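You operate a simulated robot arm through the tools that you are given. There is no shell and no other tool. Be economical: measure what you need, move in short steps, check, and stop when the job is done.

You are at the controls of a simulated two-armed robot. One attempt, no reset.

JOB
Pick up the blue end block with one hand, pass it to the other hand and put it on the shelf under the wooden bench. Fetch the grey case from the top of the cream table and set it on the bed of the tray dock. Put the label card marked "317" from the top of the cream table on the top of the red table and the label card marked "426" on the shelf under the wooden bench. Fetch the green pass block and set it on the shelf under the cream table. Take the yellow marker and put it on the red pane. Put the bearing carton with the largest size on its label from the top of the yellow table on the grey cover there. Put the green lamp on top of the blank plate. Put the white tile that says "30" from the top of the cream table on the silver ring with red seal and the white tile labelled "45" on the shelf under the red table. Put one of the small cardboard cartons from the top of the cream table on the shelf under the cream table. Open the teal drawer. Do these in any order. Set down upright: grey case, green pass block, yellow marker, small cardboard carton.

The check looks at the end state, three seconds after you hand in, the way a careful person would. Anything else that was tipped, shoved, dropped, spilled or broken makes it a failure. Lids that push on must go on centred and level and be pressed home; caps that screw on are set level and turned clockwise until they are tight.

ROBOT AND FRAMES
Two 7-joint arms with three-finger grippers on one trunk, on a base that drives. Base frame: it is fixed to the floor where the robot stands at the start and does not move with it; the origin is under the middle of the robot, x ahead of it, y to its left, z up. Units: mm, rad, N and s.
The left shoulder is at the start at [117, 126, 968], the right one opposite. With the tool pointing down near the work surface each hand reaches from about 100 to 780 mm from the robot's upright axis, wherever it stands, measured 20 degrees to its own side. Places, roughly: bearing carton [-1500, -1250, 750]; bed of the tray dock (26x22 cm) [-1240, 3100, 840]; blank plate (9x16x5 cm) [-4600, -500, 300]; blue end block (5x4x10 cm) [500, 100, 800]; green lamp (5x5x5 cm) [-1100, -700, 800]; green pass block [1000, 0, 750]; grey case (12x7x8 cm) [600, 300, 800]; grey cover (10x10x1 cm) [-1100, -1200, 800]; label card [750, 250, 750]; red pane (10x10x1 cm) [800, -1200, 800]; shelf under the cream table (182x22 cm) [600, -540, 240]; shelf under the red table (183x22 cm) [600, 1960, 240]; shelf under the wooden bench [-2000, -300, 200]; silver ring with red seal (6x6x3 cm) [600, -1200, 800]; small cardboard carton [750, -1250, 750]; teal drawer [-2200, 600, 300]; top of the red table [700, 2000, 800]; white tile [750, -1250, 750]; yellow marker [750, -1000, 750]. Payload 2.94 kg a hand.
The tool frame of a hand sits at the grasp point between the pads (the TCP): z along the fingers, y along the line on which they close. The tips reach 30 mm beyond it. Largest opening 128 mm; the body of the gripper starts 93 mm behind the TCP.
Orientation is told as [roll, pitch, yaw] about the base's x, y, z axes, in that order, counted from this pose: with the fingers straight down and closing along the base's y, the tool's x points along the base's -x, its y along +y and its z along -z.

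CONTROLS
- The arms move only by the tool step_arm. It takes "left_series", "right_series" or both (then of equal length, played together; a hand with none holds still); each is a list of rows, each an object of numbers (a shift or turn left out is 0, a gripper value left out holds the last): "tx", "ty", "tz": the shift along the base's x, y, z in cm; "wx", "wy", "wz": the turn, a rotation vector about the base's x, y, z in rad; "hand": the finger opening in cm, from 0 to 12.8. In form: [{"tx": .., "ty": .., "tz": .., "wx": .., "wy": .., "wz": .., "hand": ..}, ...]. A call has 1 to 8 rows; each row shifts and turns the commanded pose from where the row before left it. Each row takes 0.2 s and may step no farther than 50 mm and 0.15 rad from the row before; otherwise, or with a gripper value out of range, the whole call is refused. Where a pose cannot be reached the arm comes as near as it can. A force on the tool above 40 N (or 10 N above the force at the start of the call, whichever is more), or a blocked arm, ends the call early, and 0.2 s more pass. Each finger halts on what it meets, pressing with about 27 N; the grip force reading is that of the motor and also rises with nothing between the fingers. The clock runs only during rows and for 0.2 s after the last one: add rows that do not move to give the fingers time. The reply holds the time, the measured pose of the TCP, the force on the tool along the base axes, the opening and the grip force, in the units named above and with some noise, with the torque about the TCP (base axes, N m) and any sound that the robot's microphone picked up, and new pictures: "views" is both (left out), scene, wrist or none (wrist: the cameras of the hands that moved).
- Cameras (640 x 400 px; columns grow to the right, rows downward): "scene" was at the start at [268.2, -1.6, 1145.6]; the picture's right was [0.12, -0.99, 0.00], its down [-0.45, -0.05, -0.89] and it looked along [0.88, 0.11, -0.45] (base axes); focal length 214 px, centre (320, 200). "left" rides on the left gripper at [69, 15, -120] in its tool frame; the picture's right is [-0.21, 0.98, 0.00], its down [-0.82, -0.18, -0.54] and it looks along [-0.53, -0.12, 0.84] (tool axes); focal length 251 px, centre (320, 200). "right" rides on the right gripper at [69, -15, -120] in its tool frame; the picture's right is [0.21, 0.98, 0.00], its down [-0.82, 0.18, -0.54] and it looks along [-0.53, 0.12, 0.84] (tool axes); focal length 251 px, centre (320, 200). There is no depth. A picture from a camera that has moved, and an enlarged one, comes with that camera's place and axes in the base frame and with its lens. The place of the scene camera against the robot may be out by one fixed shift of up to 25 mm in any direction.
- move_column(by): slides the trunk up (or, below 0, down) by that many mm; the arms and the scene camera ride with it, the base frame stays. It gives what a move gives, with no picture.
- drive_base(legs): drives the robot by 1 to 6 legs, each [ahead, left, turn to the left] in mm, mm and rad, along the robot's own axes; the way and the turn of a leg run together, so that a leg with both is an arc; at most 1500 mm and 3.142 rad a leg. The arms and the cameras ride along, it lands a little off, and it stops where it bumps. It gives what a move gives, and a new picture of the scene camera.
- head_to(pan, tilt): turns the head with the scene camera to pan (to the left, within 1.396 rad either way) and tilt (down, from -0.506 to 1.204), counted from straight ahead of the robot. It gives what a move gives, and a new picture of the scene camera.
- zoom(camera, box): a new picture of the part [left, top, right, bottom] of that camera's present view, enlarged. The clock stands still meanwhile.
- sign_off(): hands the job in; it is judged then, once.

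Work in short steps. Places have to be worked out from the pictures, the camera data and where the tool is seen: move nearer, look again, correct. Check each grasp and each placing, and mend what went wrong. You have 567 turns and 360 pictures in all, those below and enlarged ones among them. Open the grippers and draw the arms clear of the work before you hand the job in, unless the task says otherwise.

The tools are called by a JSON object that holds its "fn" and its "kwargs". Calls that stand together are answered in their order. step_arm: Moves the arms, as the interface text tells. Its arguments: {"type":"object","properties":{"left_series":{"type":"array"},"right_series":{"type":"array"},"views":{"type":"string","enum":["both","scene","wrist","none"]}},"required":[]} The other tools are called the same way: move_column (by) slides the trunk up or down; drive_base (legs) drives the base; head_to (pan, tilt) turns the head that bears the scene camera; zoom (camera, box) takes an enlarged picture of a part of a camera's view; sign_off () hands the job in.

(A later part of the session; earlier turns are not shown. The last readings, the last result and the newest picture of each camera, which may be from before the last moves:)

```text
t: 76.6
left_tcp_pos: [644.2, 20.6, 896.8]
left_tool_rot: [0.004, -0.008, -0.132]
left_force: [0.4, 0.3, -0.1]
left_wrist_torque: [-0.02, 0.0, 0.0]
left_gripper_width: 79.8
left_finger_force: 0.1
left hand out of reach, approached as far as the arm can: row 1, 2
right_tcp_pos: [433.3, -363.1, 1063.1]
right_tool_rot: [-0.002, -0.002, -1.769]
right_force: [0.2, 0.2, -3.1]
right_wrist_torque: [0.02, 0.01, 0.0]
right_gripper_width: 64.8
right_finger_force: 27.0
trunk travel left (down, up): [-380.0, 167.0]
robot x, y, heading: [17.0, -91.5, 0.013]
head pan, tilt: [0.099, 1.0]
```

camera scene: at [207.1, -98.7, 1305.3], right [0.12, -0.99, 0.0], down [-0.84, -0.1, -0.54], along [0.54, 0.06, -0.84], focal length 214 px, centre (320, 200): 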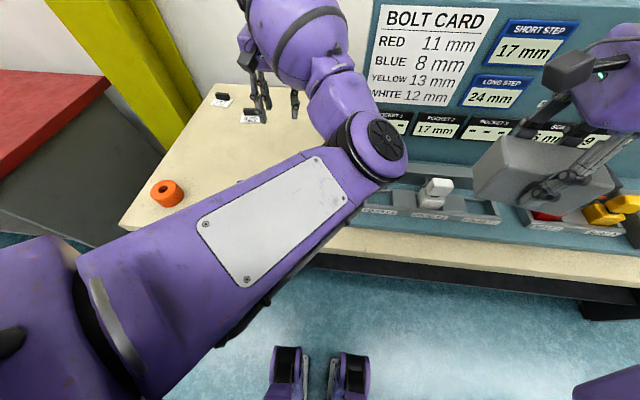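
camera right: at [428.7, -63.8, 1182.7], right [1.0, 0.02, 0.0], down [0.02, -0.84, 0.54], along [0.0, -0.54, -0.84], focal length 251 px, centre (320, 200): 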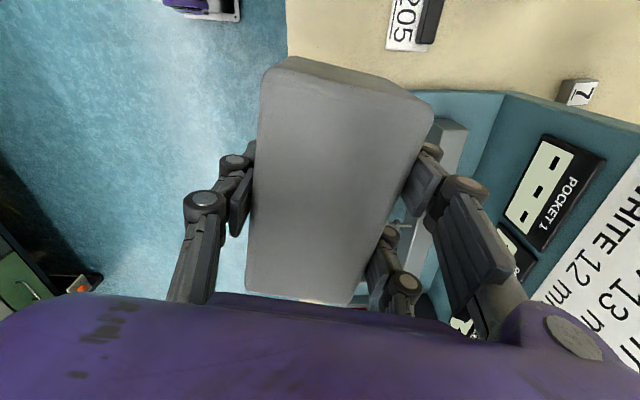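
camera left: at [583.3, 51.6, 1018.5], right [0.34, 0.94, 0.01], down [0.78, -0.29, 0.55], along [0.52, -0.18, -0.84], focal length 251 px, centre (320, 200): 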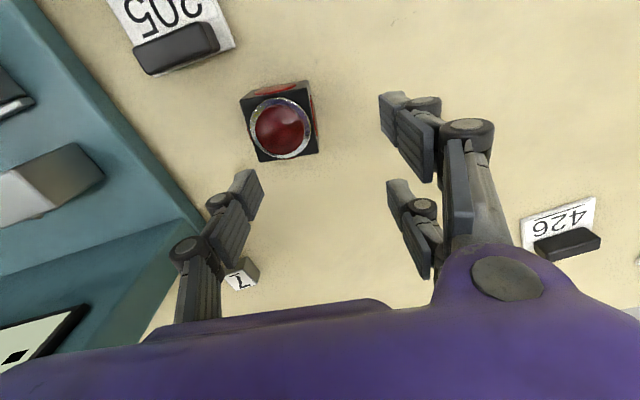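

The arm is at a limit; I nudge the base instead.

{"fn": "drive_base", "kwargs": {"legs": [[-19, -11, 0]]}}

{"fn": "step_arm", "kwargs": {"left_series": [{"tz": -2}], "views": "wrist"}}

```text
t: 77.4
left_tcp_pos: [627.0, 9.5, 894.6]
left_tool_rot: [0.003, -0.009, -0.131]
left_force: [0.1, -1.2, 0.2]
left_wrist_torque: [-0.02, 0.03, 0.0]
left_gripper_width: 80.0
left_finger_force: 0.0
right_tcp_pos: [414.6, -373.7, 1062.5]
right_tool_rot: [-0.004, -0.001, -1.769]
right_force: [-0.7, -0.5, -3.1]
right_wrist_torque: [-0.02, 0.03, 0.01]
right_gripper_width: 64.4
right_finger_force: 26.9
trunk travel left (down, up): [-380.0, 167.0]
robot x, y, heading: [0.8, -110.0, 0.019]
head pan, tilt: [0.099, 1.0]
camera scene: at [190.6, -109.0, 1305.0], right [0.12, -0.99, 0.0], down [-0.84, -0.1, -0.54], along [0.54, 0.06, -0.84], focal length 214 px, centre (320, 200)
```

scene: 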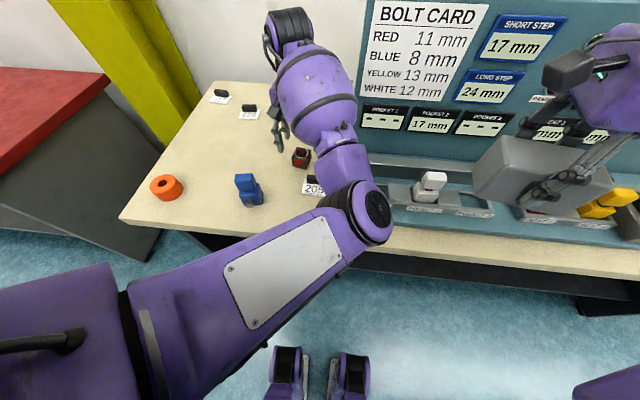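

```text
t: 77.8
left_tcp_pos: [627.9, 9.1, 873.6]
left_tool_rot: [0.004, -0.007, -0.13]
left_force: [-0.1, 0.4, 0.3]
left_wrist_torque: [-0.01, 0.02, 0.0]
left_gripper_width: 80.1
left_finger_force: 0.0
right_tcp_pos: [416.0, -372.9, 1061.2]
right_tool_rot: [-0.005, -0.002, -1.767]
right_force: [0.3, 0.1, -3.0]
right_wrist_torque: [0.02, 0.03, -0.01]
right_gripper_width: 64.7
right_finger_force: 27.1
trunk travel left (down, up): [-380.0, 167.0]
robot x, y, heading: [1.7, -104.2, 0.015]
head pan, tilt: [0.099, 1.0]
camera left: at [561.5, 33.4, 993.8], right [0.34, 0.94, 0.01], down [0.79, -0.29, 0.55], along [0.52, -0.18, -0.84], focal length 251 px, centre (320, 200)
```

left: 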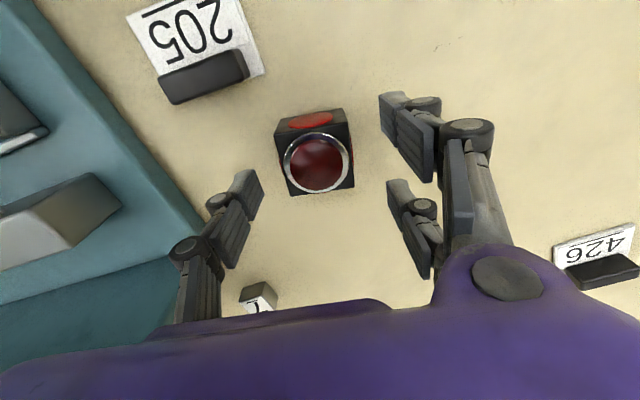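

Well centred. I descend and grip the button block.

{"fn": "step_arm", "kwargs": {"left_series": [{"tz": -2}, {"tz": -1.4}, {"hand": 4}, {"hand": 3.5}, {}], "views": "wrist"}}

```text
t: 79.0
left_tcp_pos: [626.3, 8.5, 842.3]
left_tool_rot: [0.004, -0.008, -0.129]
left_force: [-0.5, -0.9, -0.6]
left_wrist_torque: [0.01, -0.02, 0.03]
left_gripper_width: 45.3
left_finger_force: 26.9
right_tcp_pos: [414.1, -375.0, 1062.3]
right_tool_rot: [-0.004, -0.002, -1.769]
right_force: [-0.1, 0.2, -2.4]
right_wrist_torque: [-0.03, 0.03, 0.0]
right_gripper_width: 64.9
right_finger_force: 26.4
trunk travel left (down, up): [-380.0, 167.0]
robot x, y, heading: [0.1, -106.6, 0.015]
head pan, tilt: [0.099, 1.0]
camera left: at [560.3, 33.6, 960.9], right [0.34, 0.94, 0.01], down [0.79, -0.29, 0.55], along [0.52, -0.18, -0.84], focal length 251 px, centre (320, 200)
```

left: 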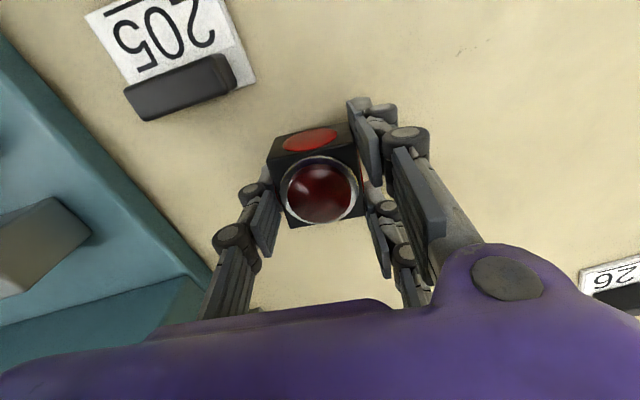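

Gripped (45 mm). I lift 1 cm, carry it back by (+22,+57) mm turning +0.13, and set it down.

{"fn": "step_arm", "kwargs": {"left_series": [{"tz": 1.2}, {"tx": 0.8, "ty": 2, "wz": 0.05}, {"tx": 0.7, "ty": 2, "wz": 0.04}, {"tx": 0.7, "ty": 1.7, "wz": 0.04}, {"tz": -0.7}, {"tz": -0.4}], "views": "wrist"}}

```text
t: 80.4
left_tcp_pos: [648.9, 66.6, 843.6]
left_tool_rot: [0.002, -0.01, -0.002]
left_force: [0.2, -0.4, -1.6]
left_wrist_torque: [0.01, 0.0, 0.0]
left_gripper_width: 45.4
left_finger_force: 26.3
right_tcp_pos: [414.3, -374.4, 1061.9]
right_tool_rot: [-0.003, -0.002, -1.768]
right_force: [0.5, 0.8, -2.9]
right_wrist_torque: [-0.01, -0.01, 0.02]
right_gripper_width: 64.5
right_finger_force: 27.3
trunk travel left (down, up): [-380.0, 167.0]
robot x, y, heading: [-0.7, -105.6, 0.015]
head pan, tilt: [0.099, 1.0]
camera left: at [580.0, 81.8, 962.4], right [0.22, 0.98, 0.01], down [0.82, -0.18, 0.55], along [0.54, -0.11, -0.84], focal length 251 px, centre (320, 200)
```

left: 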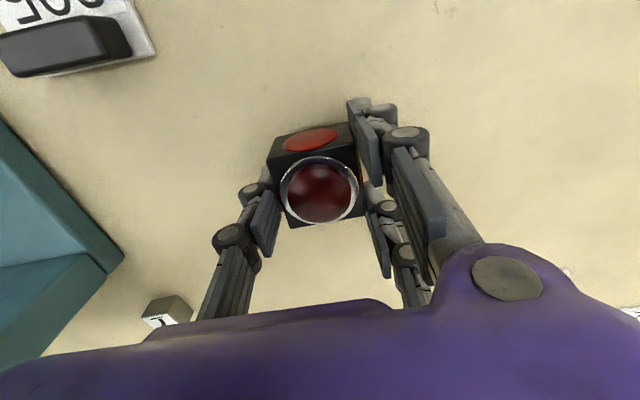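

Now lower the last 1–2 mm, release and rise.

{"fn": "step_arm", "kwargs": {"left_series": [{"tz": -0.15}, {"hand": 7}, {}, {"tz": 4}, {"tz": 4.5}, {"tz": 4.5}], "views": "wrist"}}

```text
t: 81.8
left_tcp_pos: [647.9, 66.6, 971.8]
left_tool_rot: [0.003, -0.006, -0.002]
left_force: [0.0, 0.0, 0.1]
left_wrist_torque: [-0.01, -0.04, -0.01]
left_gripper_width: 70.2
left_finger_force: 0.1
right_tcp_pos: [414.8, -374.6, 1062.9]
right_tool_rot: [-0.003, -0.003, -1.767]
right_force: [1.3, -0.4, -3.2]
right_wrist_torque: [0.02, -0.01, 0.03]
right_gripper_width: 64.8
right_finger_force: 27.4
trunk travel left (down, up): [-380.0, 167.0]
robot x, y, heading: [1.7, -107.2, 0.013]
head pan, tilt: [0.099, 1.0]
camera left: at [579.4, 81.7, 1090.7], right [0.22, 0.98, 0.01], down [0.82, -0.18, 0.55], along [0.53, -0.11, -0.84], focal length 251 px, centre (320, 200)
```

left: 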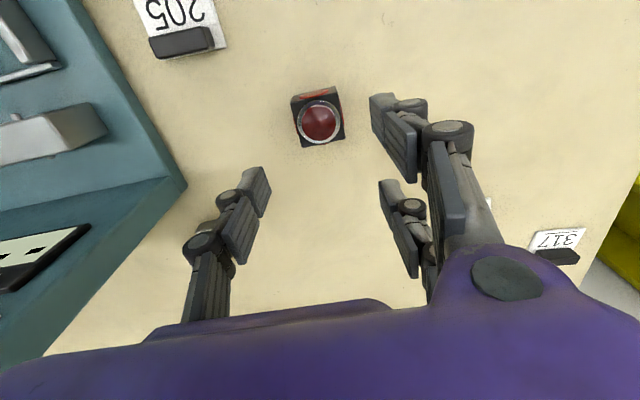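

The button is back in place (relative offsets match the original within ~1 cm). Next the "317" card: drive so the left hand is near it.

{"fn": "drive_base", "kwargs": {"legs": [[0, 276, 0], [190, 0, 0]]}}

{"fn": "step_arm", "kwargs": {"left_series": [{"tx": 1}], "views": "wrist"}}

```text
t: 86.0
left_tcp_pos: [833.7, 350.7, 971.5]
left_tool_rot: [0.003, -0.008, 0.004]
left_force: [0.3, 0.6, 0.5]
left_wrist_torque: [0.01, 0.0, -0.01]
left_gripper_width: 70.1
left_finger_force: 0.2
right_tcp_pos: [601.6, -92.0, 1061.8]
right_tool_rot: [-0.004, -0.001, -1.763]
right_force: [0.6, 1.0, -2.9]
right_wrist_torque: [0.0, 0.06, -0.01]
right_gripper_width: 64.7
right_finger_force: 27.2
trunk travel left (down, up): [-380.0, 167.0]
robot x, y, heading: [185.9, 172.1, 0.017]
head pan, tilt: [0.099, 1.0]
camera scene: at [375.6, 172.1, 1305.1], right [0.12, -0.99, 0.0], down [-0.84, -0.1, -0.54], along [0.54, 0.06, -0.84], focal length 214 px, centre (320, 200)
```

scene: 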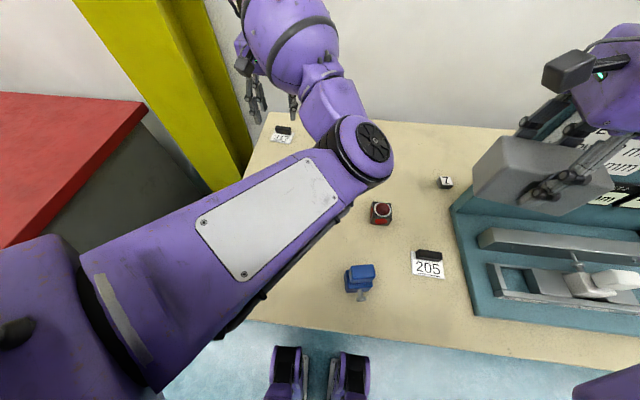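

```text
t: 86.4
left_tcp_pos: [844.4, 350.6, 970.9]
left_tool_rot: [0.004, -0.011, 0.004]
left_force: [-0.1, 0.7, -0.4]
left_wrist_torque: [-0.05, -0.01, -0.04]
left_gripper_width: 70.1
left_finger_force: 0.1
right_tcp_pos: [600.7, -91.9, 1063.2]
right_tool_rot: [-0.005, 0.0, -1.764]
right_force: [0.8, 0.9, -2.6]
right_wrist_torque: [0.01, 0.01, 0.0]
right_gripper_width: 64.7
right_finger_force: 27.3
trunk travel left (down, up): [-380.0, 167.0]
robot x, y, heading: [187.3, 172.1, 0.023]
head pan, tilt: [0.099, 1.0]
camera left: at [775.2, 365.9, 1090.8], right [0.21, 0.98, 0.01], down [0.82, -0.18, 0.55], along [0.54, -0.11, -0.84], focal length 251 px, centre (320, 200)
```

left: 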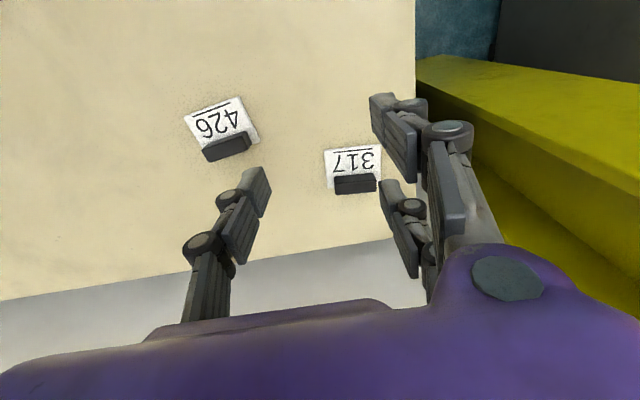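

The 317 grip bar lies along y near (937,378). I will pinch it across its thin side, so I yaw the left hand to -1.67.

{"fn": "step_arm", "kwargs": {"left_series": [{"wz": -0.15}, {"wz": -0.15}, {"wz": -0.15}, {"wz": -0.15}, {"wz": -0.15}, {"wz": -0.15}, {"wz": -0.15}, {"wz": -0.15}], "views": "none"}}

{"fn": "step_arm", "kwargs": {"left_series": [{"wz": -0.15, "tx": 3, "ty": 0.8}, {"wz": -0.15, "tx": 3, "ty": 1}, {"wz": -0.15, "tx": 3, "ty": 1}, {"hand": 6}], "views": "wrist"}}

```text
t: 88.2
left_tcp_pos: [843.9, 349.6, 970.7]
left_tool_rot: [0.003, -0.008, -1.2]
left_force: [-0.9, 0.0, -0.5]
left_wrist_torque: [0.02, 0.01, -0.01]
left_gripper_width: 70.2
left_finger_force: 0.2
right_tcp_pos: [600.8, -91.1, 1062.9]
right_tool_rot: [-0.004, -0.002, -1.761]
right_force: [0.1, 0.5, -3.3]
right_wrist_torque: [0.0, -0.03, 0.01]
right_gripper_width: 64.7
right_finger_force: 27.2
trunk travel left (down, up): [-380.0, 167.0]
robot x, y, heading: [186.4, 173.9, 0.021]
head pan, tilt: [0.099, 1.0]
```

```text
t: 89.2
left_tcp_pos: [933.9, 378.6, 973.0]
left_tool_rot: [0.003, -0.009, -1.649]
left_force: [0.3, 1.1, -1.0]
left_wrist_torque: [0.03, -0.03, 0.0]
left_gripper_width: 60.1
left_finger_force: 0.1
right_tcp_pos: [602.1, -92.2, 1062.7]
right_tool_rot: [-0.004, -0.003, -1.763]
right_force: [0.0, -0.1, -2.8]
right_wrist_torque: [0.01, -0.04, -0.02]
right_gripper_width: 64.6
right_finger_force: 26.8
trunk travel left (down, up): [-380.0, 167.0]
robot x, y, heading: [187.4, 173.7, 0.019]
head pan, tilt: [0.099, 1.0]
camera left: at [954.8, 447.4, 1091.4], right [0.96, -0.29, 0.01], down [-0.24, -0.8, 0.55], along [-0.15, -0.53, -0.84], focal length 251 px, centre (320, 200)
```

left: 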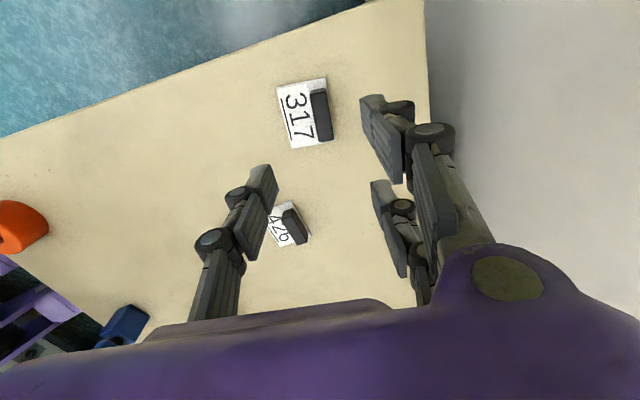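

Aligned. I descend to z≈835 (tips just above the card) and pinch.

{"fn": "step_arm", "kwargs": {"left_series": [{"tx": 0.4, "tz": -3, "hand": 5}, {"tz": -4.5}, {"tz": -4.5}, {"tz": -1.7}], "views": "wrist"}}

```text
t: 90.2
left_tcp_pos: [936.3, 377.9, 834.8]
left_tool_rot: [0.004, -0.009, -1.645]
left_force: [-0.1, -0.3, 0.5]
left_wrist_torque: [0.01, -0.01, -0.01]
left_gripper_width: 50.0
left_finger_force: 0.1
right_tcp_pos: [600.8, -91.5, 1061.8]
right_tool_rot: [-0.003, -0.001, -1.763]
right_force: [0.0, 0.7, -2.7]
right_wrist_torque: [-0.01, 0.01, 0.01]
right_gripper_width: 64.7
right_finger_force: 27.5
trunk travel left (down, up): [-380.0, 167.0]
robot x, y, heading: [184.2, 177.6, 0.022]
head pan, tilt: [0.099, 1.0]
camera left: at [958.1, 446.7, 954.3], right [0.96, -0.29, 0.01], down [-0.24, -0.8, 0.55], along [-0.15, -0.53, -0.84], focal length 251 px, centre (320, 200)
```

left: 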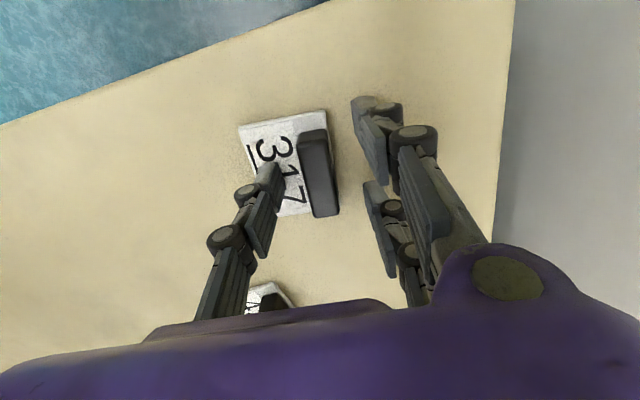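

{"fn": "step_arm", "kwargs": {"left_series": [{"hand": 1}, {"hand": 0.5}, {}], "views": "wrist"}}

```text
t: 91.0
left_tcp_pos: [937.8, 378.0, 836.0]
left_tool_rot: [0.005, -0.009, -1.645]
left_force: [-1.4, -0.1, -1.1]
left_wrist_torque: [0.0, 0.0, 0.02]
left_gripper_width: 17.2
left_finger_force: 26.6
right_tcp_pos: [600.8, -91.2, 1062.4]
right_tool_rot: [-0.004, -0.001, -1.762]
right_force: [0.1, -0.2, -2.4]
right_wrist_torque: [0.01, 0.01, 0.0]
right_gripper_width: 64.6
right_finger_force: 26.3
trunk travel left (down, up): [-380.0, 167.0]
robot x, y, heading: [183.2, 174.6, 0.017]
head pan, tilt: [0.099, 1.0]
camera left: at [958.2, 447.0, 954.5], right [0.96, -0.29, 0.01], down [-0.24, -0.8, 0.55], along [-0.15, -0.53, -0.84], focal length 251 px, centre (320, 200)
```

left: 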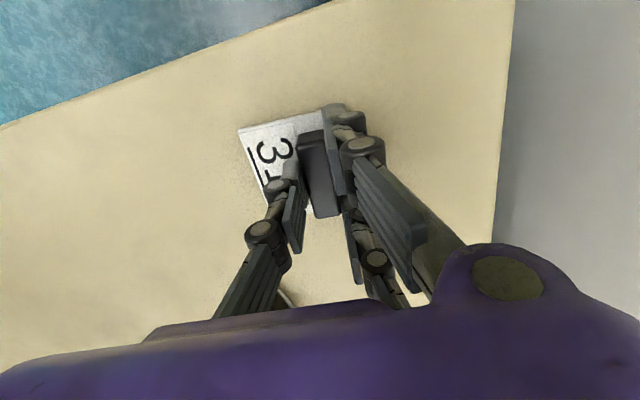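

Pinched at 17 mm. Lift straight up.

{"fn": "step_arm", "kwargs": {"left_series": [{"tz": 3}, {"tz": 4.5}, {"tz": 4.5}, {"tz": 4.5}, {"tz": 2}], "views": "wrist"}}

{"fn": "drive_base", "kwargs": {"legs": [[-480, 0, 0], [0, 1400, 0]]}}

```text
t: 92.2
left_tcp_pos: [938.4, 378.3, 1019.5]
left_tool_rot: [0.002, -0.007, -1.646]
left_force: [0.4, -1.0, -0.4]
left_wrist_torque: [0.03, -0.02, -0.02]
left_gripper_width: 17.1
left_finger_force: 27.0
right_tcp_pos: [600.7, -91.9, 1062.4]
right_tool_rot: [-0.003, -0.003, -1.763]
right_force: [0.3, 0.2, -3.1]
right_wrist_torque: [-0.02, -0.01, -0.01]
right_gripper_width: 64.7
right_finger_force: 26.7
trunk travel left (down, up): [-380.0, 167.0]
robot x, y, heading: [185.0, 177.9, 0.024]
head pan, tilt: [0.099, 1.0]
camera left: at [959.3, 447.5, 1138.6], right [0.96, -0.29, 0.01], down [-0.24, -0.8, 0.55], along [-0.15, -0.53, -0.84], focal length 251 px, centre (320, 200)
```

left: 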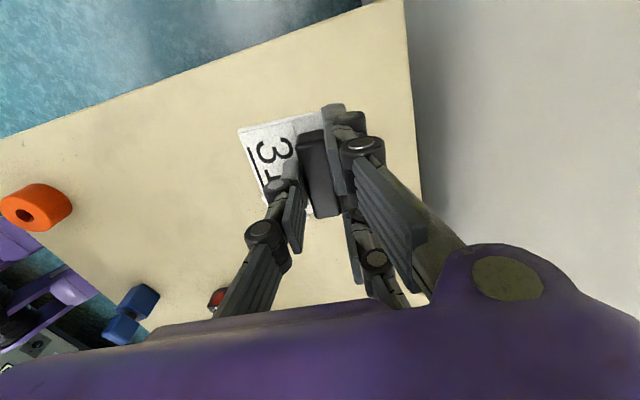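

```text
t: 106.8
left_tcp_pos: [462.5, 1726.5, 1020.0]
left_tool_rot: [0.004, -0.009, -1.67]
left_force: [0.3, -0.8, -0.5]
left_wrist_torque: [0.03, 0.0, -0.01]
left_gripper_width: 17.1
left_finger_force: 27.0
right_tcp_pos: [112.6, 1264.4, 1062.6]
right_tool_rot: [-0.004, -0.002, -1.786]
right_force: [-0.3, -0.8, -1.9]
right_wrist_torque: [-0.01, 0.01, 0.0]
right_gripper_width: 64.6
right_finger_force: 27.1
trunk travel left (down, up): [-380.0, 167.0]
robot x, y, heading: [-294.6, 1543.2, 0.001]
head pan, tilt: [0.099, 1.0]
camera scene: at [-106.3, 1533.4, 1305.1], right [0.1, -1.0, 0.0], down [-0.84, -0.08, -0.54], along [0.54, 0.05, -0.84], focal length 214 px, centre (320, 200)
```

scene: 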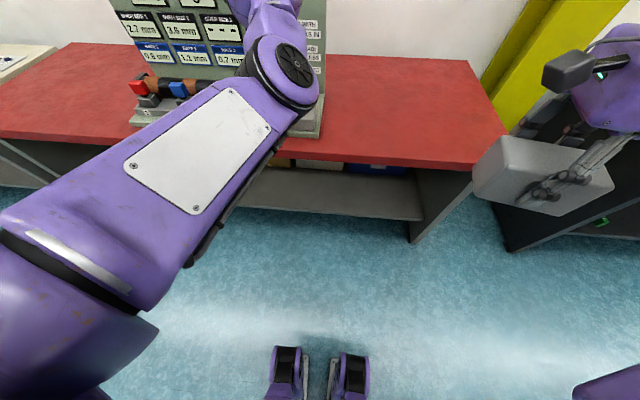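

The right part of the red table top is free. I drive so the left hand is over about (560,1355).

{"fn": "drive_base", "kwargs": {"legs": [[0, -370, 0], [100, 0, 0]]}}

{"fn": "step_arm", "kwargs": {"left_series": [{"tz": -4.5}, {"tz": -4.5}, {"tz": -4.5}], "views": "both"}}

```text
t: 111.3
left_tcp_pos: [561.2, 1366.6, 1018.4]
left_tool_rot: [0.003, -0.008, -1.666]
left_force: [0.3, 0.6, -0.8]
left_wrist_torque: [0.03, -0.01, 0.01]
left_gripper_width: 17.0
left_finger_force: 27.0
right_tcp_pos: [213.0, 901.8, 1062.7]
right_tool_rot: [-0.003, -0.001, -1.786]
right_force: [-0.4, -0.6, -2.5]
right_wrist_torque: [0.02, 0.03, 0.02]
right_gripper_width: 64.4
right_finger_force: 26.7
trunk travel left (down, up): [-380.0, 167.0]
robot x, y, heading: [-200.6, 1176.4, 0.002]
head pan, tilt: [0.099, 1.0]
camera scene: at [-7.0, 1171.4, 1305.1], right [0.1, -1.0, 0.0], down [-0.84, -0.08, -0.54], along [0.54, 0.05, -0.84], focal length 214 px, centre (320, 200)
```

scene: 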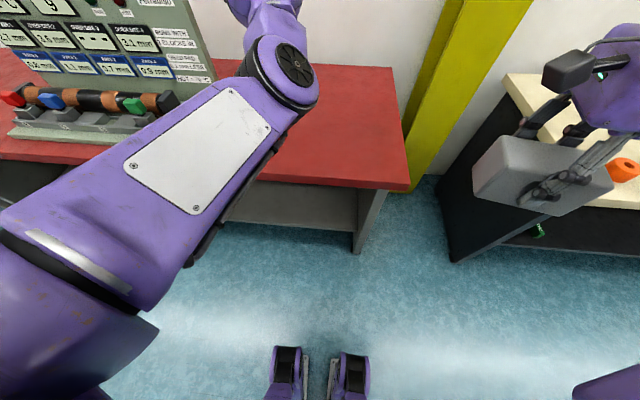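

```text
t: 112.1
left_tcp_pos: [560.2, 1364.8, 883.2]
left_tool_rot: [0.005, -0.008, -1.665]
left_force: [0.9, 0.1, -0.4]
left_wrist_torque: [0.02, 0.02, 0.02]
left_gripper_width: 17.0
left_finger_force: 27.0
right_tcp_pos: [213.2, 903.5, 1062.6]
right_tool_rot: [-0.004, -0.004, -1.786]
right_force: [-0.5, -0.2, -2.9]
right_wrist_torque: [-0.02, 0.01, -0.01]
right_gripper_width: 64.8
right_finger_force: 26.9
trunk travel left (down, up): [-380.0, 167.0]
robot x, y, heading: [-199.6, 1173.7, -0.002]
head pan, tilt: [0.099, 1.0]
camera scene: at [-6.5, 1171.8, 1305.0], right [0.1, -1.0, 0.0], down [-0.84, -0.08, -0.54], along [0.54, 0.05, -0.84], focal length 214 px, centre (320, 200)
camera left: at [582.4, 1433.1, 1002.7], right [0.95, -0.31, 0.01], down [-0.26, -0.8, 0.55], along [-0.16, -0.52, -0.84], focal length 251 px, centre (320, 200)
```

scene: 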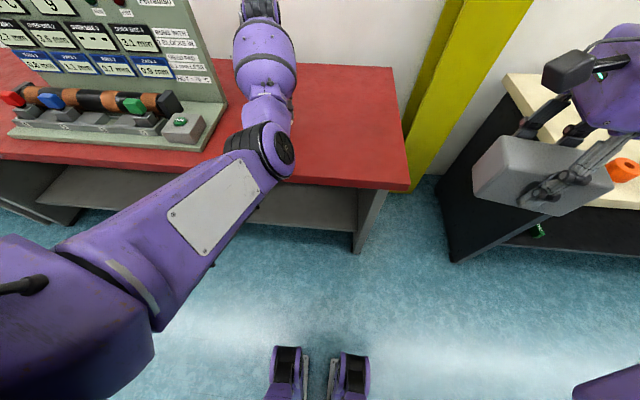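
left: 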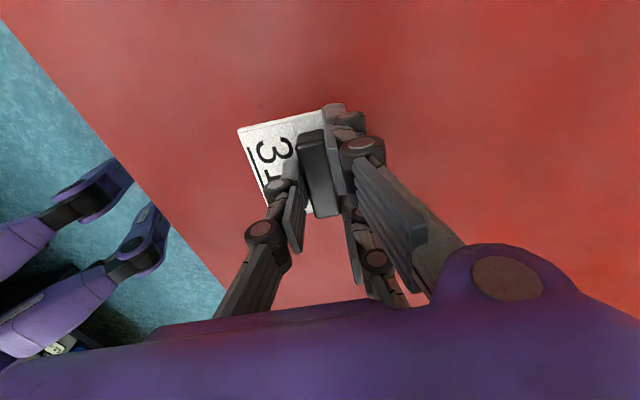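

Clear red top below. I lower until contact.

{"fn": "step_arm", "kwargs": {"left_series": [{"tz": -3.2}, {"tz": -0.7}, {"tz": -0.5}], "views": "wrist"}}

```text
t: 112.9
left_tcp_pos: [558.8, 1365.6, 840.7]
left_tool_rot: [0.004, -0.011, -1.665]
left_force: [-0.4, 0.0, 0.6]
left_wrist_torque: [0.0, 0.05, -0.01]
left_gripper_width: 17.2
left_finger_force: 27.4
right_tcp_pos: [214.0, 902.2, 1062.8]
right_tool_rot: [-0.002, -0.002, -1.785]
right_force: [-0.2, -0.1, -3.2]
right_wrist_torque: [0.01, 0.01, 0.04]
right_gripper_width: 64.5
right_finger_force: 26.8
trunk travel left (down, up): [-380.0, 167.0]
robot x, y, heading: [-195.5, 1180.5, 0.001]
head pan, tilt: [0.099, 1.0]
camera left: at [582.0, 1433.9, 959.5], right [0.95, -0.31, 0.01], down [-0.26, -0.8, 0.55], along [-0.16, -0.52, -0.84], focal length 251 px, centre (320, 200)
```

left: 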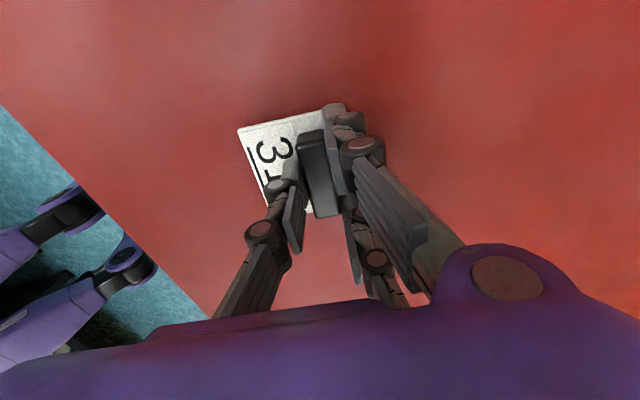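

{"fn": "step_arm", "kwargs": {"left_series": [{"tz": -0.25}, {"tz": -0.25}, {"tz": -0.2}], "views": "none"}}

```text
t: 113.7
left_tcp_pos: [561.3, 1364.7, 835.5]
left_tool_rot: [0.004, -0.008, -1.667]
left_force: [0.6, 0.1, 4.9]
left_wrist_torque: [0.04, 0.1, 0.02]
left_gripper_width: 17.2
left_finger_force: 26.9
right_tcp_pos: [212.3, 901.5, 1062.2]
right_tool_rot: [-0.004, -0.002, -1.785]
right_force: [-0.4, -1.0, -3.1]
right_wrist_torque: [0.0, -0.04, -0.01]
right_gripper_width: 64.6
right_finger_force: 27.4
trunk travel left (down, up): [-380.0, 167.0]
robot x, y, heading: [-196.4, 1175.7, -0.001]
head pan, tilt: [0.099, 1.0]
```

Contact at 4.9 N. Release and rise.

{"fn": "step_arm", "kwargs": {"left_series": [{"hand": 5}, {}, {"tz": 4.5}, {"tz": 4.5}, {"tz": 4.5}], "views": "wrist"}}

```text
t: 114.9
left_tcp_pos: [561.1, 1363.2, 969.4]
left_tool_rot: [0.002, -0.01, -1.668]
left_force: [-0.1, 0.4, -1.1]
left_wrist_torque: [-0.02, -0.03, -0.01]
left_gripper_width: 50.1
left_finger_force: 0.1
right_tcp_pos: [212.2, 902.1, 1062.3]
right_tool_rot: [-0.004, -0.001, -1.786]
right_force: [0.0, 0.2, -3.1]
right_wrist_torque: [0.0, -0.04, -0.03]
right_gripper_width: 64.7
right_finger_force: 27.1
trunk travel left (down, up): [-380.0, 167.0]
robot x, y, heading: [-197.4, 1178.5, -0.007]
head pan, tilt: [0.099, 1.0]
camera left: at [583.0, 1431.9, 1088.6], right [0.95, -0.31, 0.0], down [-0.26, -0.79, 0.55], along [-0.17, -0.52, -0.84], focal length 251 px, centre (320, 200)
```

left: 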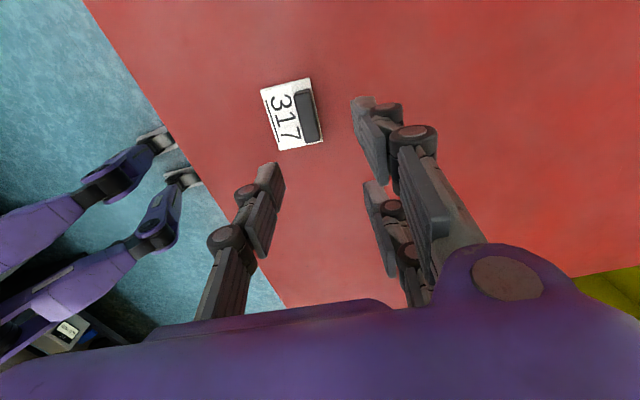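

317 sits on the red table. Now I carry the case toward the tray dock: back off, turn left, and look.

{"fn": "drive_base", "kwargs": {"legs": [[-300, 0, 0], [0, 0, 1.571], [600, 0, 0]]}}

{"fn": "head_to", "kwargs": {"pan": 0.3, "tilt": 0.4}}

```text
t: 123.8
left_tcp_pos: [-662.0, 2540.1, 969.9]
left_tool_rot: [0.004, -0.008, -0.112]
left_force: [0.6, -0.1, -0.3]
left_wrist_torque: [-0.03, 0.0, 0.02]
left_gripper_width: 50.0
left_finger_force: 0.1
right_tcp_pos: [-208.1, 2185.5, 1062.5]
right_tool_rot: [-0.002, -0.003, -0.229]
right_force: [-0.1, -0.3, -2.6]
right_wrist_torque: [-0.04, -0.06, 0.03]
right_gripper_width: 64.9
right_finger_force: 27.1
trunk travel left (down, up): [-380.0, 167.0]
robot x, y, heading: [-487.6, 1780.8, 1.558]
head pan, tilt: [0.099, 1.0]
camera scene: at [-488.0, 1952.8, 1305.1], right [1.0, 0.08, 0.0], down [0.07, -0.84, -0.54], along [-0.05, 0.54, -0.84], focal length 214 px, centre (320, 200)
```

scene: 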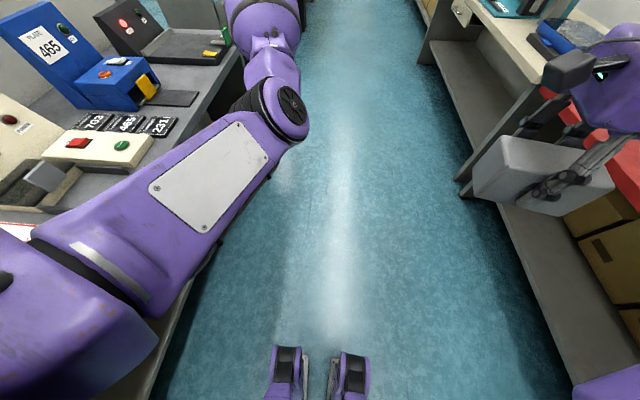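

```text
t: 124.8
left_tcp_pos: [-662.2, 2541.0, 969.4]
left_tool_rot: [0.004, -0.007, -0.111]
left_force: [0.2, -0.6, 0.8]
left_wrist_torque: [-0.01, 0.04, 0.01]
left_gripper_width: 50.0
left_finger_force: 0.1
right_tcp_pos: [-206.6, 2185.9, 1062.7]
right_tool_rot: [-0.003, -0.003, -0.23]
right_force: [0.3, -1.6, -2.1]
right_wrist_torque: [-0.03, 0.03, -0.02]
right_gripper_width: 64.5
right_finger_force: 26.9
trunk travel left (down, up): [-380.0, 167.0]
robot x, y, heading: [-491.4, 1780.8, 1.553]
head pan, tilt: [0.3, 0.4]
camera scene: at [-508.1, 1972.2, 1355.3], right [0.96, 0.28, 0.0], down [0.11, -0.37, -0.92], along [-0.26, 0.88, -0.39], focal length 214 px, centre (320, 200)
```

scene: 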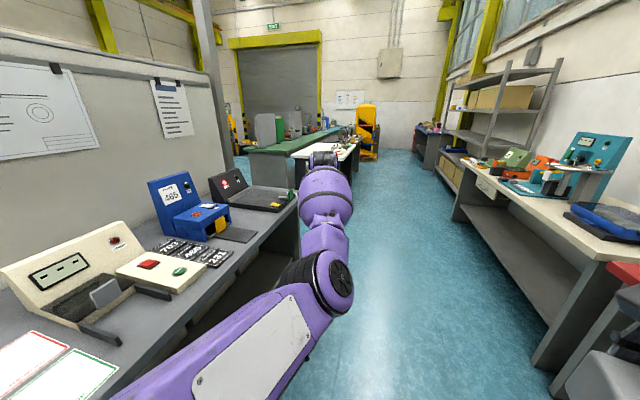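

The tray dock seems to be the black unit at (250,190). I zoom on it.

{"fn": "zoom", "kwargs": {"camera": "scene", "box": [130, 150, 310, 262]}}

```text
3.56 times, centred on (220, 206) of scene
camera zoom: at [-508.1, 1972.2, 1355.3], right [0.96, 0.28, 0.0], down [0.11, -0.37, -0.92], along [-0.26, 0.88, -0.39], focal length 763 px, centre (676, 179)
```

zoom: 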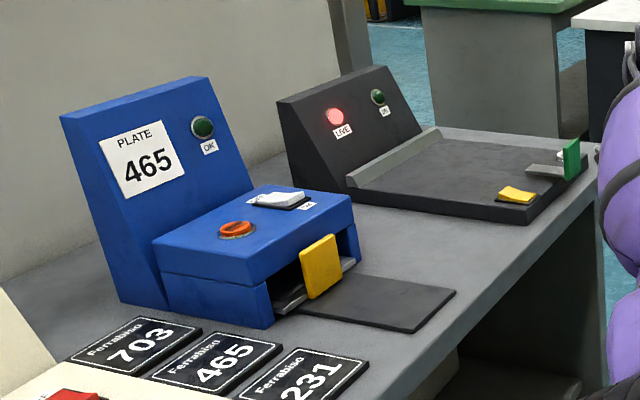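

The dock bed is behind the yellow and green tabs, facing the aisle. Before approaching I lift and neutralise the left arm.

{"fn": "step_arm", "kwargs": {"left_series": [{"tz": 4.5, "wz": 0.15}, {"tz": 4.5, "wz": 0.15}, {"tz": 4.5, "wz": 0.15}, {"tz": 4.5, "wz": 0.15}, {"tz": 4.5, "wz": 0.15}, {"tz": 4, "wz": 0.15}, {"tz": 3, "wz": 0.15}, {"wz": 0.15}], "views": "none"}}

{"fn": "step_arm", "kwargs": {"left_series": [{"ty": -3, "tx": -2, "wz": 0.15}, {"ty": -3, "tx": -2, "wz": 0.15}, {"ty": -4, "wz": 0.1}, {"ty": -4}, {"ty": -4}, {"ty": -4}, {"ty": -4}], "views": "scene"}}

```text
t: 126.5
left_tcp_pos: [-664.1, 2524.7, 1255.0]
left_tool_rot: [0.004, -0.008, 1.091]
left_force: [-0.2, 0.2, -0.3]
left_wrist_torque: [-0.01, -0.05, 0.01]
left_gripper_width: 50.3
left_finger_force: 0.1
left hand out of reach, approached as far as the arm can: row 6, 7
right_tcp_pos: [-207.6, 2186.1, 1061.8]
right_tool_rot: [-0.004, -0.002, -0.229]
right_force: [-0.5, -0.2, -2.8]
right_wrist_torque: [0.04, -0.03, -0.02]
right_gripper_width: 64.7
right_finger_force: 27.1
trunk travel left (down, up): [-380.0, 167.0]
robot x, y, heading: [-490.6, 1778.3, 1.549]
head pan, tilt: [0.3, 0.4]
```

```text
t: 128.2
left_tcp_pos: [-709.2, 2468.2, 1279.4]
left_tool_rot: [0.009, -0.015, 1.482]
left_force: [1.1, -1.0, 0.5]
left_wrist_torque: [0.06, 0.1, 0.0]
left_gripper_width: 50.2
left_finger_force: 0.1
left hand out of reach, approached as far as the arm can: row 1, 2, 3, 4, 5, 6
right_tcp_pos: [-201.8, 2182.5, 1062.3]
right_tool_rot: [-0.006, 0.001, -0.231]
right_force: [0.5, -0.3, -3.4]
right_wrist_torque: [0.03, 0.06, -0.01]
right_gripper_width: 64.5
right_finger_force: 27.0
trunk travel left (down, up): [-380.0, 167.0]
robot x, y, heading: [-486.9, 1781.1, 1.553]
head pan, tilt: [0.3, 0.4]
camera scene: at [-502.6, 1969.2, 1355.8], right [0.96, 0.28, 0.0], down [0.11, -0.37, -0.92], along [-0.26, 0.89, -0.39], focal length 214 px, centre (320, 200)
```

scene: 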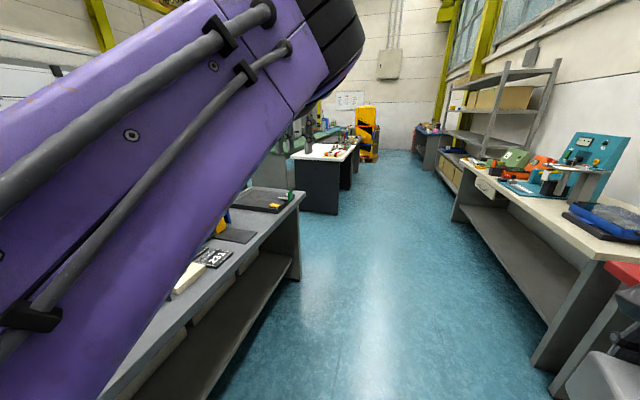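

The left arm stays high (z≈1280), clear of everything. I drive up the aisle and turn to face the dock.

{"fn": "drive_base", "kwargs": {"legs": [[1030, 0, 0], [0, 0, 1.588]]}}

{"fn": "head_to", "kwargs": {"pan": -0.35, "tilt": 0.6}}

```text
t: 137.5
left_tcp_pos: [-1155.0, 2576.9, 1276.4]
left_tool_rot: [0.006, -0.008, 3.099]
left_force: [-0.1, -0.8, 0.3]
left_wrist_torque: [-0.06, 0.0, -0.01]
left_gripper_width: 49.9
left_finger_force: 0.1
right_tcp_pos: [-888.4, 3095.1, 1063.6]
right_tool_rot: [-0.002, -0.001, 1.383]
right_force: [-0.7, -1.6, -2.8]
right_wrist_torque: [-0.03, 0.0, 0.02]
right_gripper_width: 64.5
right_finger_force: 26.7
trunk travel left (down, up): [-380.0, 167.0]
robot x, y, heading: [-470.8, 2832.5, -3.118]
head pan, tilt: [0.3, 0.4]
camera scene: at [-672.0, 2787.1, 1355.3], right [-0.32, 0.95, 0.0], down [0.37, 0.12, -0.92], along [-0.87, -0.3, -0.39], focal length 214 px, centre (320, 200)
```

scene: 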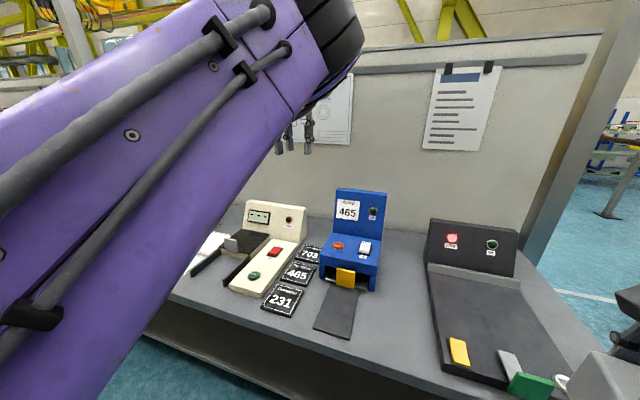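

```text
t: 138.5
left_tcp_pos: [-1153.8, 2577.0, 1274.0]
left_tool_rot: [0.006, -0.006, 3.101]
left_force: [0.2, 0.0, -0.1]
left_wrist_torque: [0.0, 0.01, -0.05]
left_gripper_width: 50.1
left_finger_force: 0.1
right_tcp_pos: [-890.3, 3095.3, 1062.2]
right_tool_rot: [-0.003, -0.002, 1.385]
right_force: [0.7, 0.1, -3.4]
right_wrist_torque: [-0.02, -0.01, 0.02]
right_gripper_width: 65.0
right_finger_force: 27.4
trunk travel left (down, up): [-380.0, 167.0]
robot x, y, heading: [-471.9, 2828.0, -3.116]
head pan, tilt: [-0.351, 0.6]
camera scene: at [-675.4, 2809.9, 1348.2], right [-0.08, 1.0, 0.0], down [0.46, 0.03, -0.89], along [-0.89, -0.07, -0.46], focal length 214 px, centre (320, 200)
```

scene: 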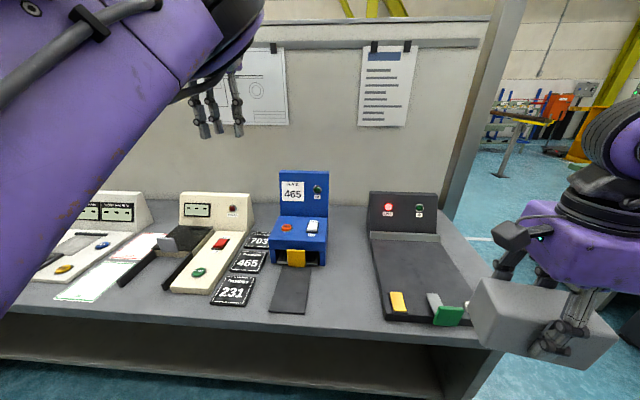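

The bed spans about x −1350…−1050, y 2940…3220. I drive in 170 mm and then extend the right hand over the bed centre.

{"fn": "drive_base", "kwargs": {"legs": [[170, 0, 0]]}}

{"fn": "step_arm", "kwargs": {"right_series": [{"tx": -4.5}, {"tx": -4.5}, {"tx": -4.5}, {"tx": -4}], "views": "both"}}

```text
t: 140.0
left_tcp_pos: [-1322.4, 2571.5, 1273.8]
left_tool_rot: [0.004, -0.007, 3.1]
left_force: [0.3, -0.5, 0.4]
left_wrist_torque: [-0.01, 0.01, -0.02]
left_gripper_width: 50.1
left_finger_force: 0.1
right_tcp_pos: [-1056.6, 3090.9, 1062.2]
right_tool_rot: [-0.004, -0.002, 1.386]
right_force: [-0.1, -0.6, -2.7]
right_wrist_torque: [-0.04, -0.01, 0.0]
right_gripper_width: 64.6
right_finger_force: 27.2
trunk travel left (down, up): [-380.0, 167.0]
robot x, y, heading: [-646.1, 2827.0, -3.115]
head pan, tilt: [-0.351, 0.6]
camera scene: at [-843.4, 2804.9, 1348.0], right [-0.08, 1.0, 0.0], down [0.46, 0.04, -0.89], along [-0.88, -0.07, -0.46], focal length 214 px, centre (320, 200)
```

scene: 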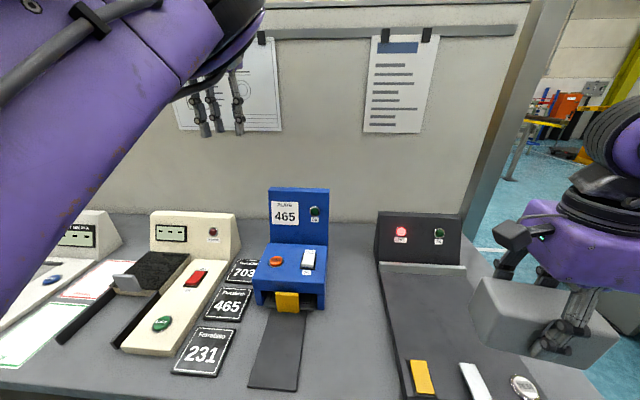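

```text
t: 141.0
left_tcp_pos: [-1325.2, 2571.5, 1271.5]
left_tool_rot: [0.003, -0.001, 3.101]
left_force: [0.6, -0.3, -0.4]
left_wrist_torque: [0.0, -0.02, 0.02]
left_gripper_width: 50.0
left_finger_force: 0.0
right_tcp_pos: [-1235.9, 3091.0, 1061.6]
right_tool_rot: [-0.003, -0.003, 1.385]
right_force: [-1.1, 0.1, -2.9]
right_wrist_torque: [0.0, 0.02, -0.01]
right_gripper_width: 64.3
right_finger_force: 26.9
trunk travel left (down, up): [-380.0, 167.0]
robot x, y, heading: [-643.1, 2828.1, -3.113]
head pan, tilt: [-0.351, 0.6]
camera scene: at [-845.0, 2804.5, 1347.1], right [-0.08, 1.0, 0.0], down [0.47, 0.04, -0.88], along [-0.88, -0.07, -0.47], focal length 214 px, centre (320, 200)
camera right: at [-1234.3, 3019.0, 1183.1], right [-1.0, -0.03, 0.0], down [-0.03, 0.84, 0.54], along [-0.01, 0.54, -0.84], focal length 251 px, centre (320, 200)
```

scene: 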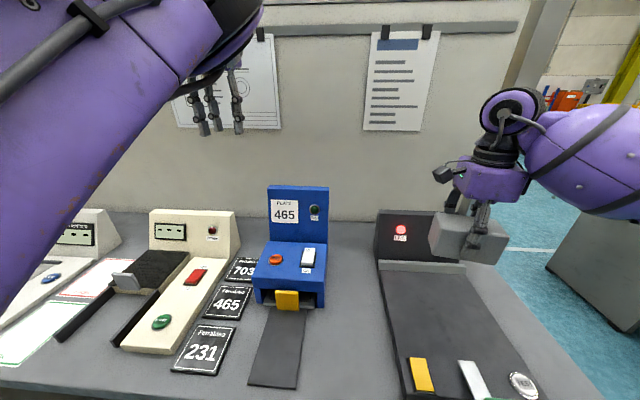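
right: 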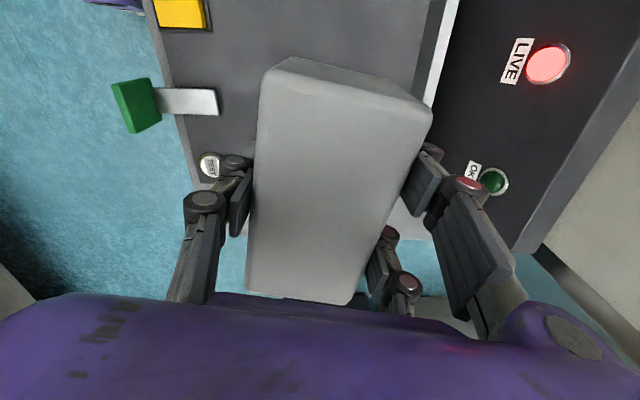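

The case is over the middle of the bed, clear of rail, tabs and buttons. I lower it.

{"fn": "step_arm", "kwargs": {"right_series": [{"tz": -4.5}, {"tz": -4.5}, {"tz": -4}, {"tz": -2}], "views": "both"}}

```text
t: 142.0
left_tcp_pos: [-1324.3, 2571.3, 1271.2]
left_tool_rot: [0.006, -0.004, 3.104]
left_force: [0.6, 0.1, -0.1]
left_wrist_torque: [0.02, 0.0, 0.04]
left_gripper_width: 50.2
left_finger_force: 0.1
right_tcp_pos: [-1233.8, 3090.8, 912.9]
right_tool_rot: [-0.004, -0.002, 1.387]
right_force: [-0.1, -0.5, -2.2]
right_wrist_torque: [-0.03, 0.02, 0.01]
right_gripper_width: 64.4
right_finger_force: 27.0
trunk travel left (down, up): [-380.0, 167.0]
robot x, y, heading: [-640.6, 2827.4, -3.115]
head pan, tilt: [-0.351, 0.6]
camera scene: at [-843.8, 2805.1, 1347.0], right [-0.08, 1.0, 0.0], down [0.47, 0.04, -0.88], along [-0.88, -0.07, -0.47], focal length 214 px, centre (320, 200)
camera right: at [-1232.1, 3019.2, 1032.3], right [-1.0, -0.03, 0.0], down [-0.03, 0.84, 0.54], along [-0.01, 0.54, -0.84], focal length 251 px, centre (320, 200)
```

scene: 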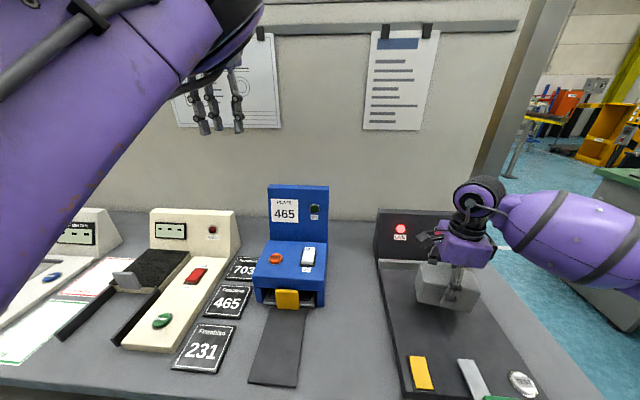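
right: 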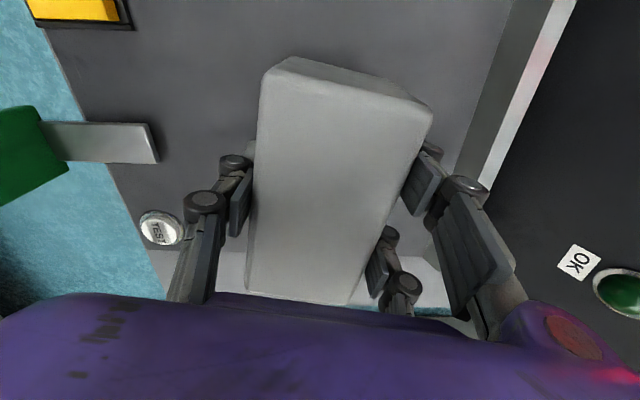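

{"fn": "step_arm", "kwargs": {"right_series": [{"tz": -1}, {"tz": -0.7}, {"tz": -0.5}, {"tz": -0.4}], "views": "none"}}

```text
t: 143.0
left_tcp_pos: [-1323.6, 2571.0, 1272.8]
left_tool_rot: [0.004, -0.003, 3.103]
left_force: [-0.2, -0.3, 0.5]
left_wrist_torque: [0.02, -0.01, 0.0]
left_gripper_width: 50.0
left_finger_force: 0.0
right_tcp_pos: [-1233.4, 3088.6, 886.5]
right_tool_rot: [-0.003, -0.002, 1.385]
right_force: [0.2, 0.8, -2.8]
right_wrist_torque: [-0.01, -0.01, -0.01]
right_gripper_width: 64.6
right_finger_force: 26.4
trunk travel left (down, up): [-380.0, 167.0]
robot x, y, heading: [-641.6, 2830.6, -3.116]
head pan, tilt: [-0.351, 0.6]
```

No contact yet; I continue in small steps.

{"fn": "step_arm", "kwargs": {"right_series": [{"tz": -0.4}, {"tz": -0.4}, {"tz": -0.4}], "views": "wrist"}}

```text
t: 143.8
left_tcp_pos: [-1322.1, 2570.3, 1273.9]
left_tool_rot: [0.005, -0.006, 3.103]
left_force: [0.6, 0.1, 0.3]
left_wrist_torque: [0.0, 0.0, 0.02]
left_gripper_width: 49.9
left_finger_force: 0.2
right_tcp_pos: [-1233.3, 3090.6, 876.1]
right_tool_rot: [0.0, -0.002, 1.383]
right_force: [0.5, 0.0, 10.9]
right_wrist_torque: [0.48, -0.53, 0.01]
right_gripper_width: 64.5
right_finger_force: 27.6
trunk travel left (down, up): [-380.0, 167.0]
robot x, y, heading: [-641.1, 2831.9, -3.11]
head pan, tilt: [-0.351, 0.6]
camera right: at [-1231.7, 3018.6, 996.8], right [-1.0, -0.03, 0.0], down [-0.03, 0.84, 0.54], along [-0.02, 0.54, -0.84], focal length 251 px, centre (320, 200)
```

right: 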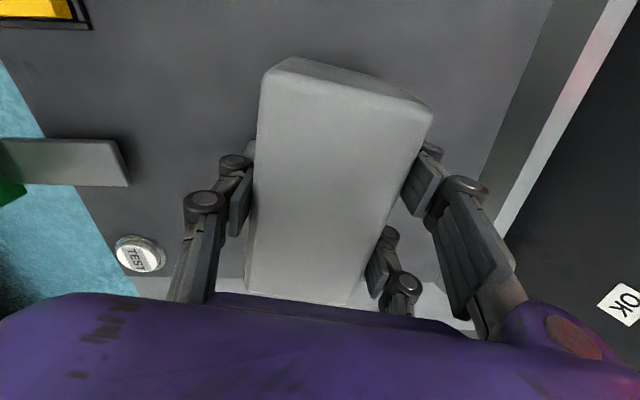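

Contact. Open and rise.

{"fn": "step_arm", "kwargs": {"right_series": [{"hand": 9}, {}, {"tz": 4}, {"tz": 4.5}, {"tz": 4.5}, {"tz": 4}], "views": "both"}}

```text
t: 145.2
left_tcp_pos: [-1322.4, 2569.9, 1273.3]
left_tool_rot: [0.006, -0.004, 3.102]
left_force: [0.3, 0.2, 0.5]
left_wrist_torque: [0.05, -0.03, 0.01]
left_gripper_width: 50.1
left_finger_force: 0.1
right_tcp_pos: [-1232.1, 3090.3, 1047.2]
right_tool_rot: [-0.004, -0.004, 1.383]
right_force: [-1.4, -1.2, -0.2]
right_wrist_torque: [0.0, 0.01, -0.02]
right_gripper_width: 90.3
right_finger_force: 0.0
trunk travel left (down, up): [-380.0, 167.0]
robot x, y, heading: [-637.5, 2825.7, -3.115]
head pan, tilt: [-0.351, 0.6]
camera scene: at [-842.8, 2804.2, 1346.4], right [-0.08, 1.0, 0.0], down [0.48, 0.04, -0.88], along [-0.88, -0.07, -0.48], focal length 214 px, centre (320, 200)
camera right: at [-1231.1, 3018.9, 1166.6], right [-1.0, -0.03, 0.0], down [-0.03, 0.84, 0.54], along [-0.01, 0.54, -0.84], focal length 251 px, centre (320, 200)
```

scene: 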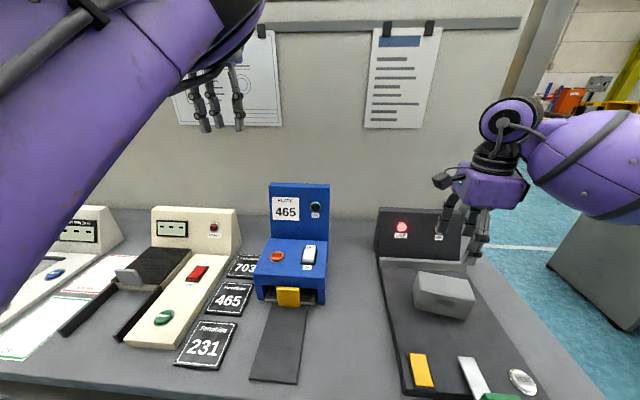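
right: 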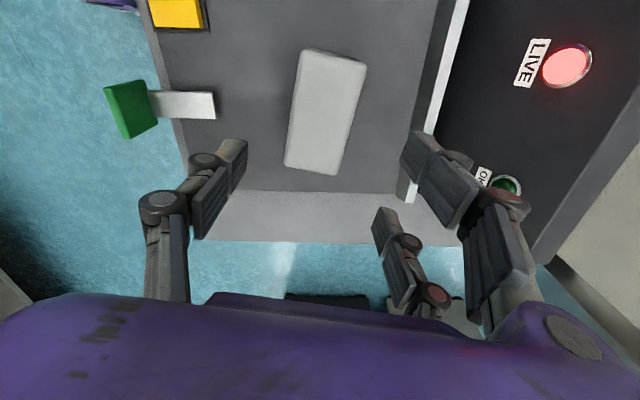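

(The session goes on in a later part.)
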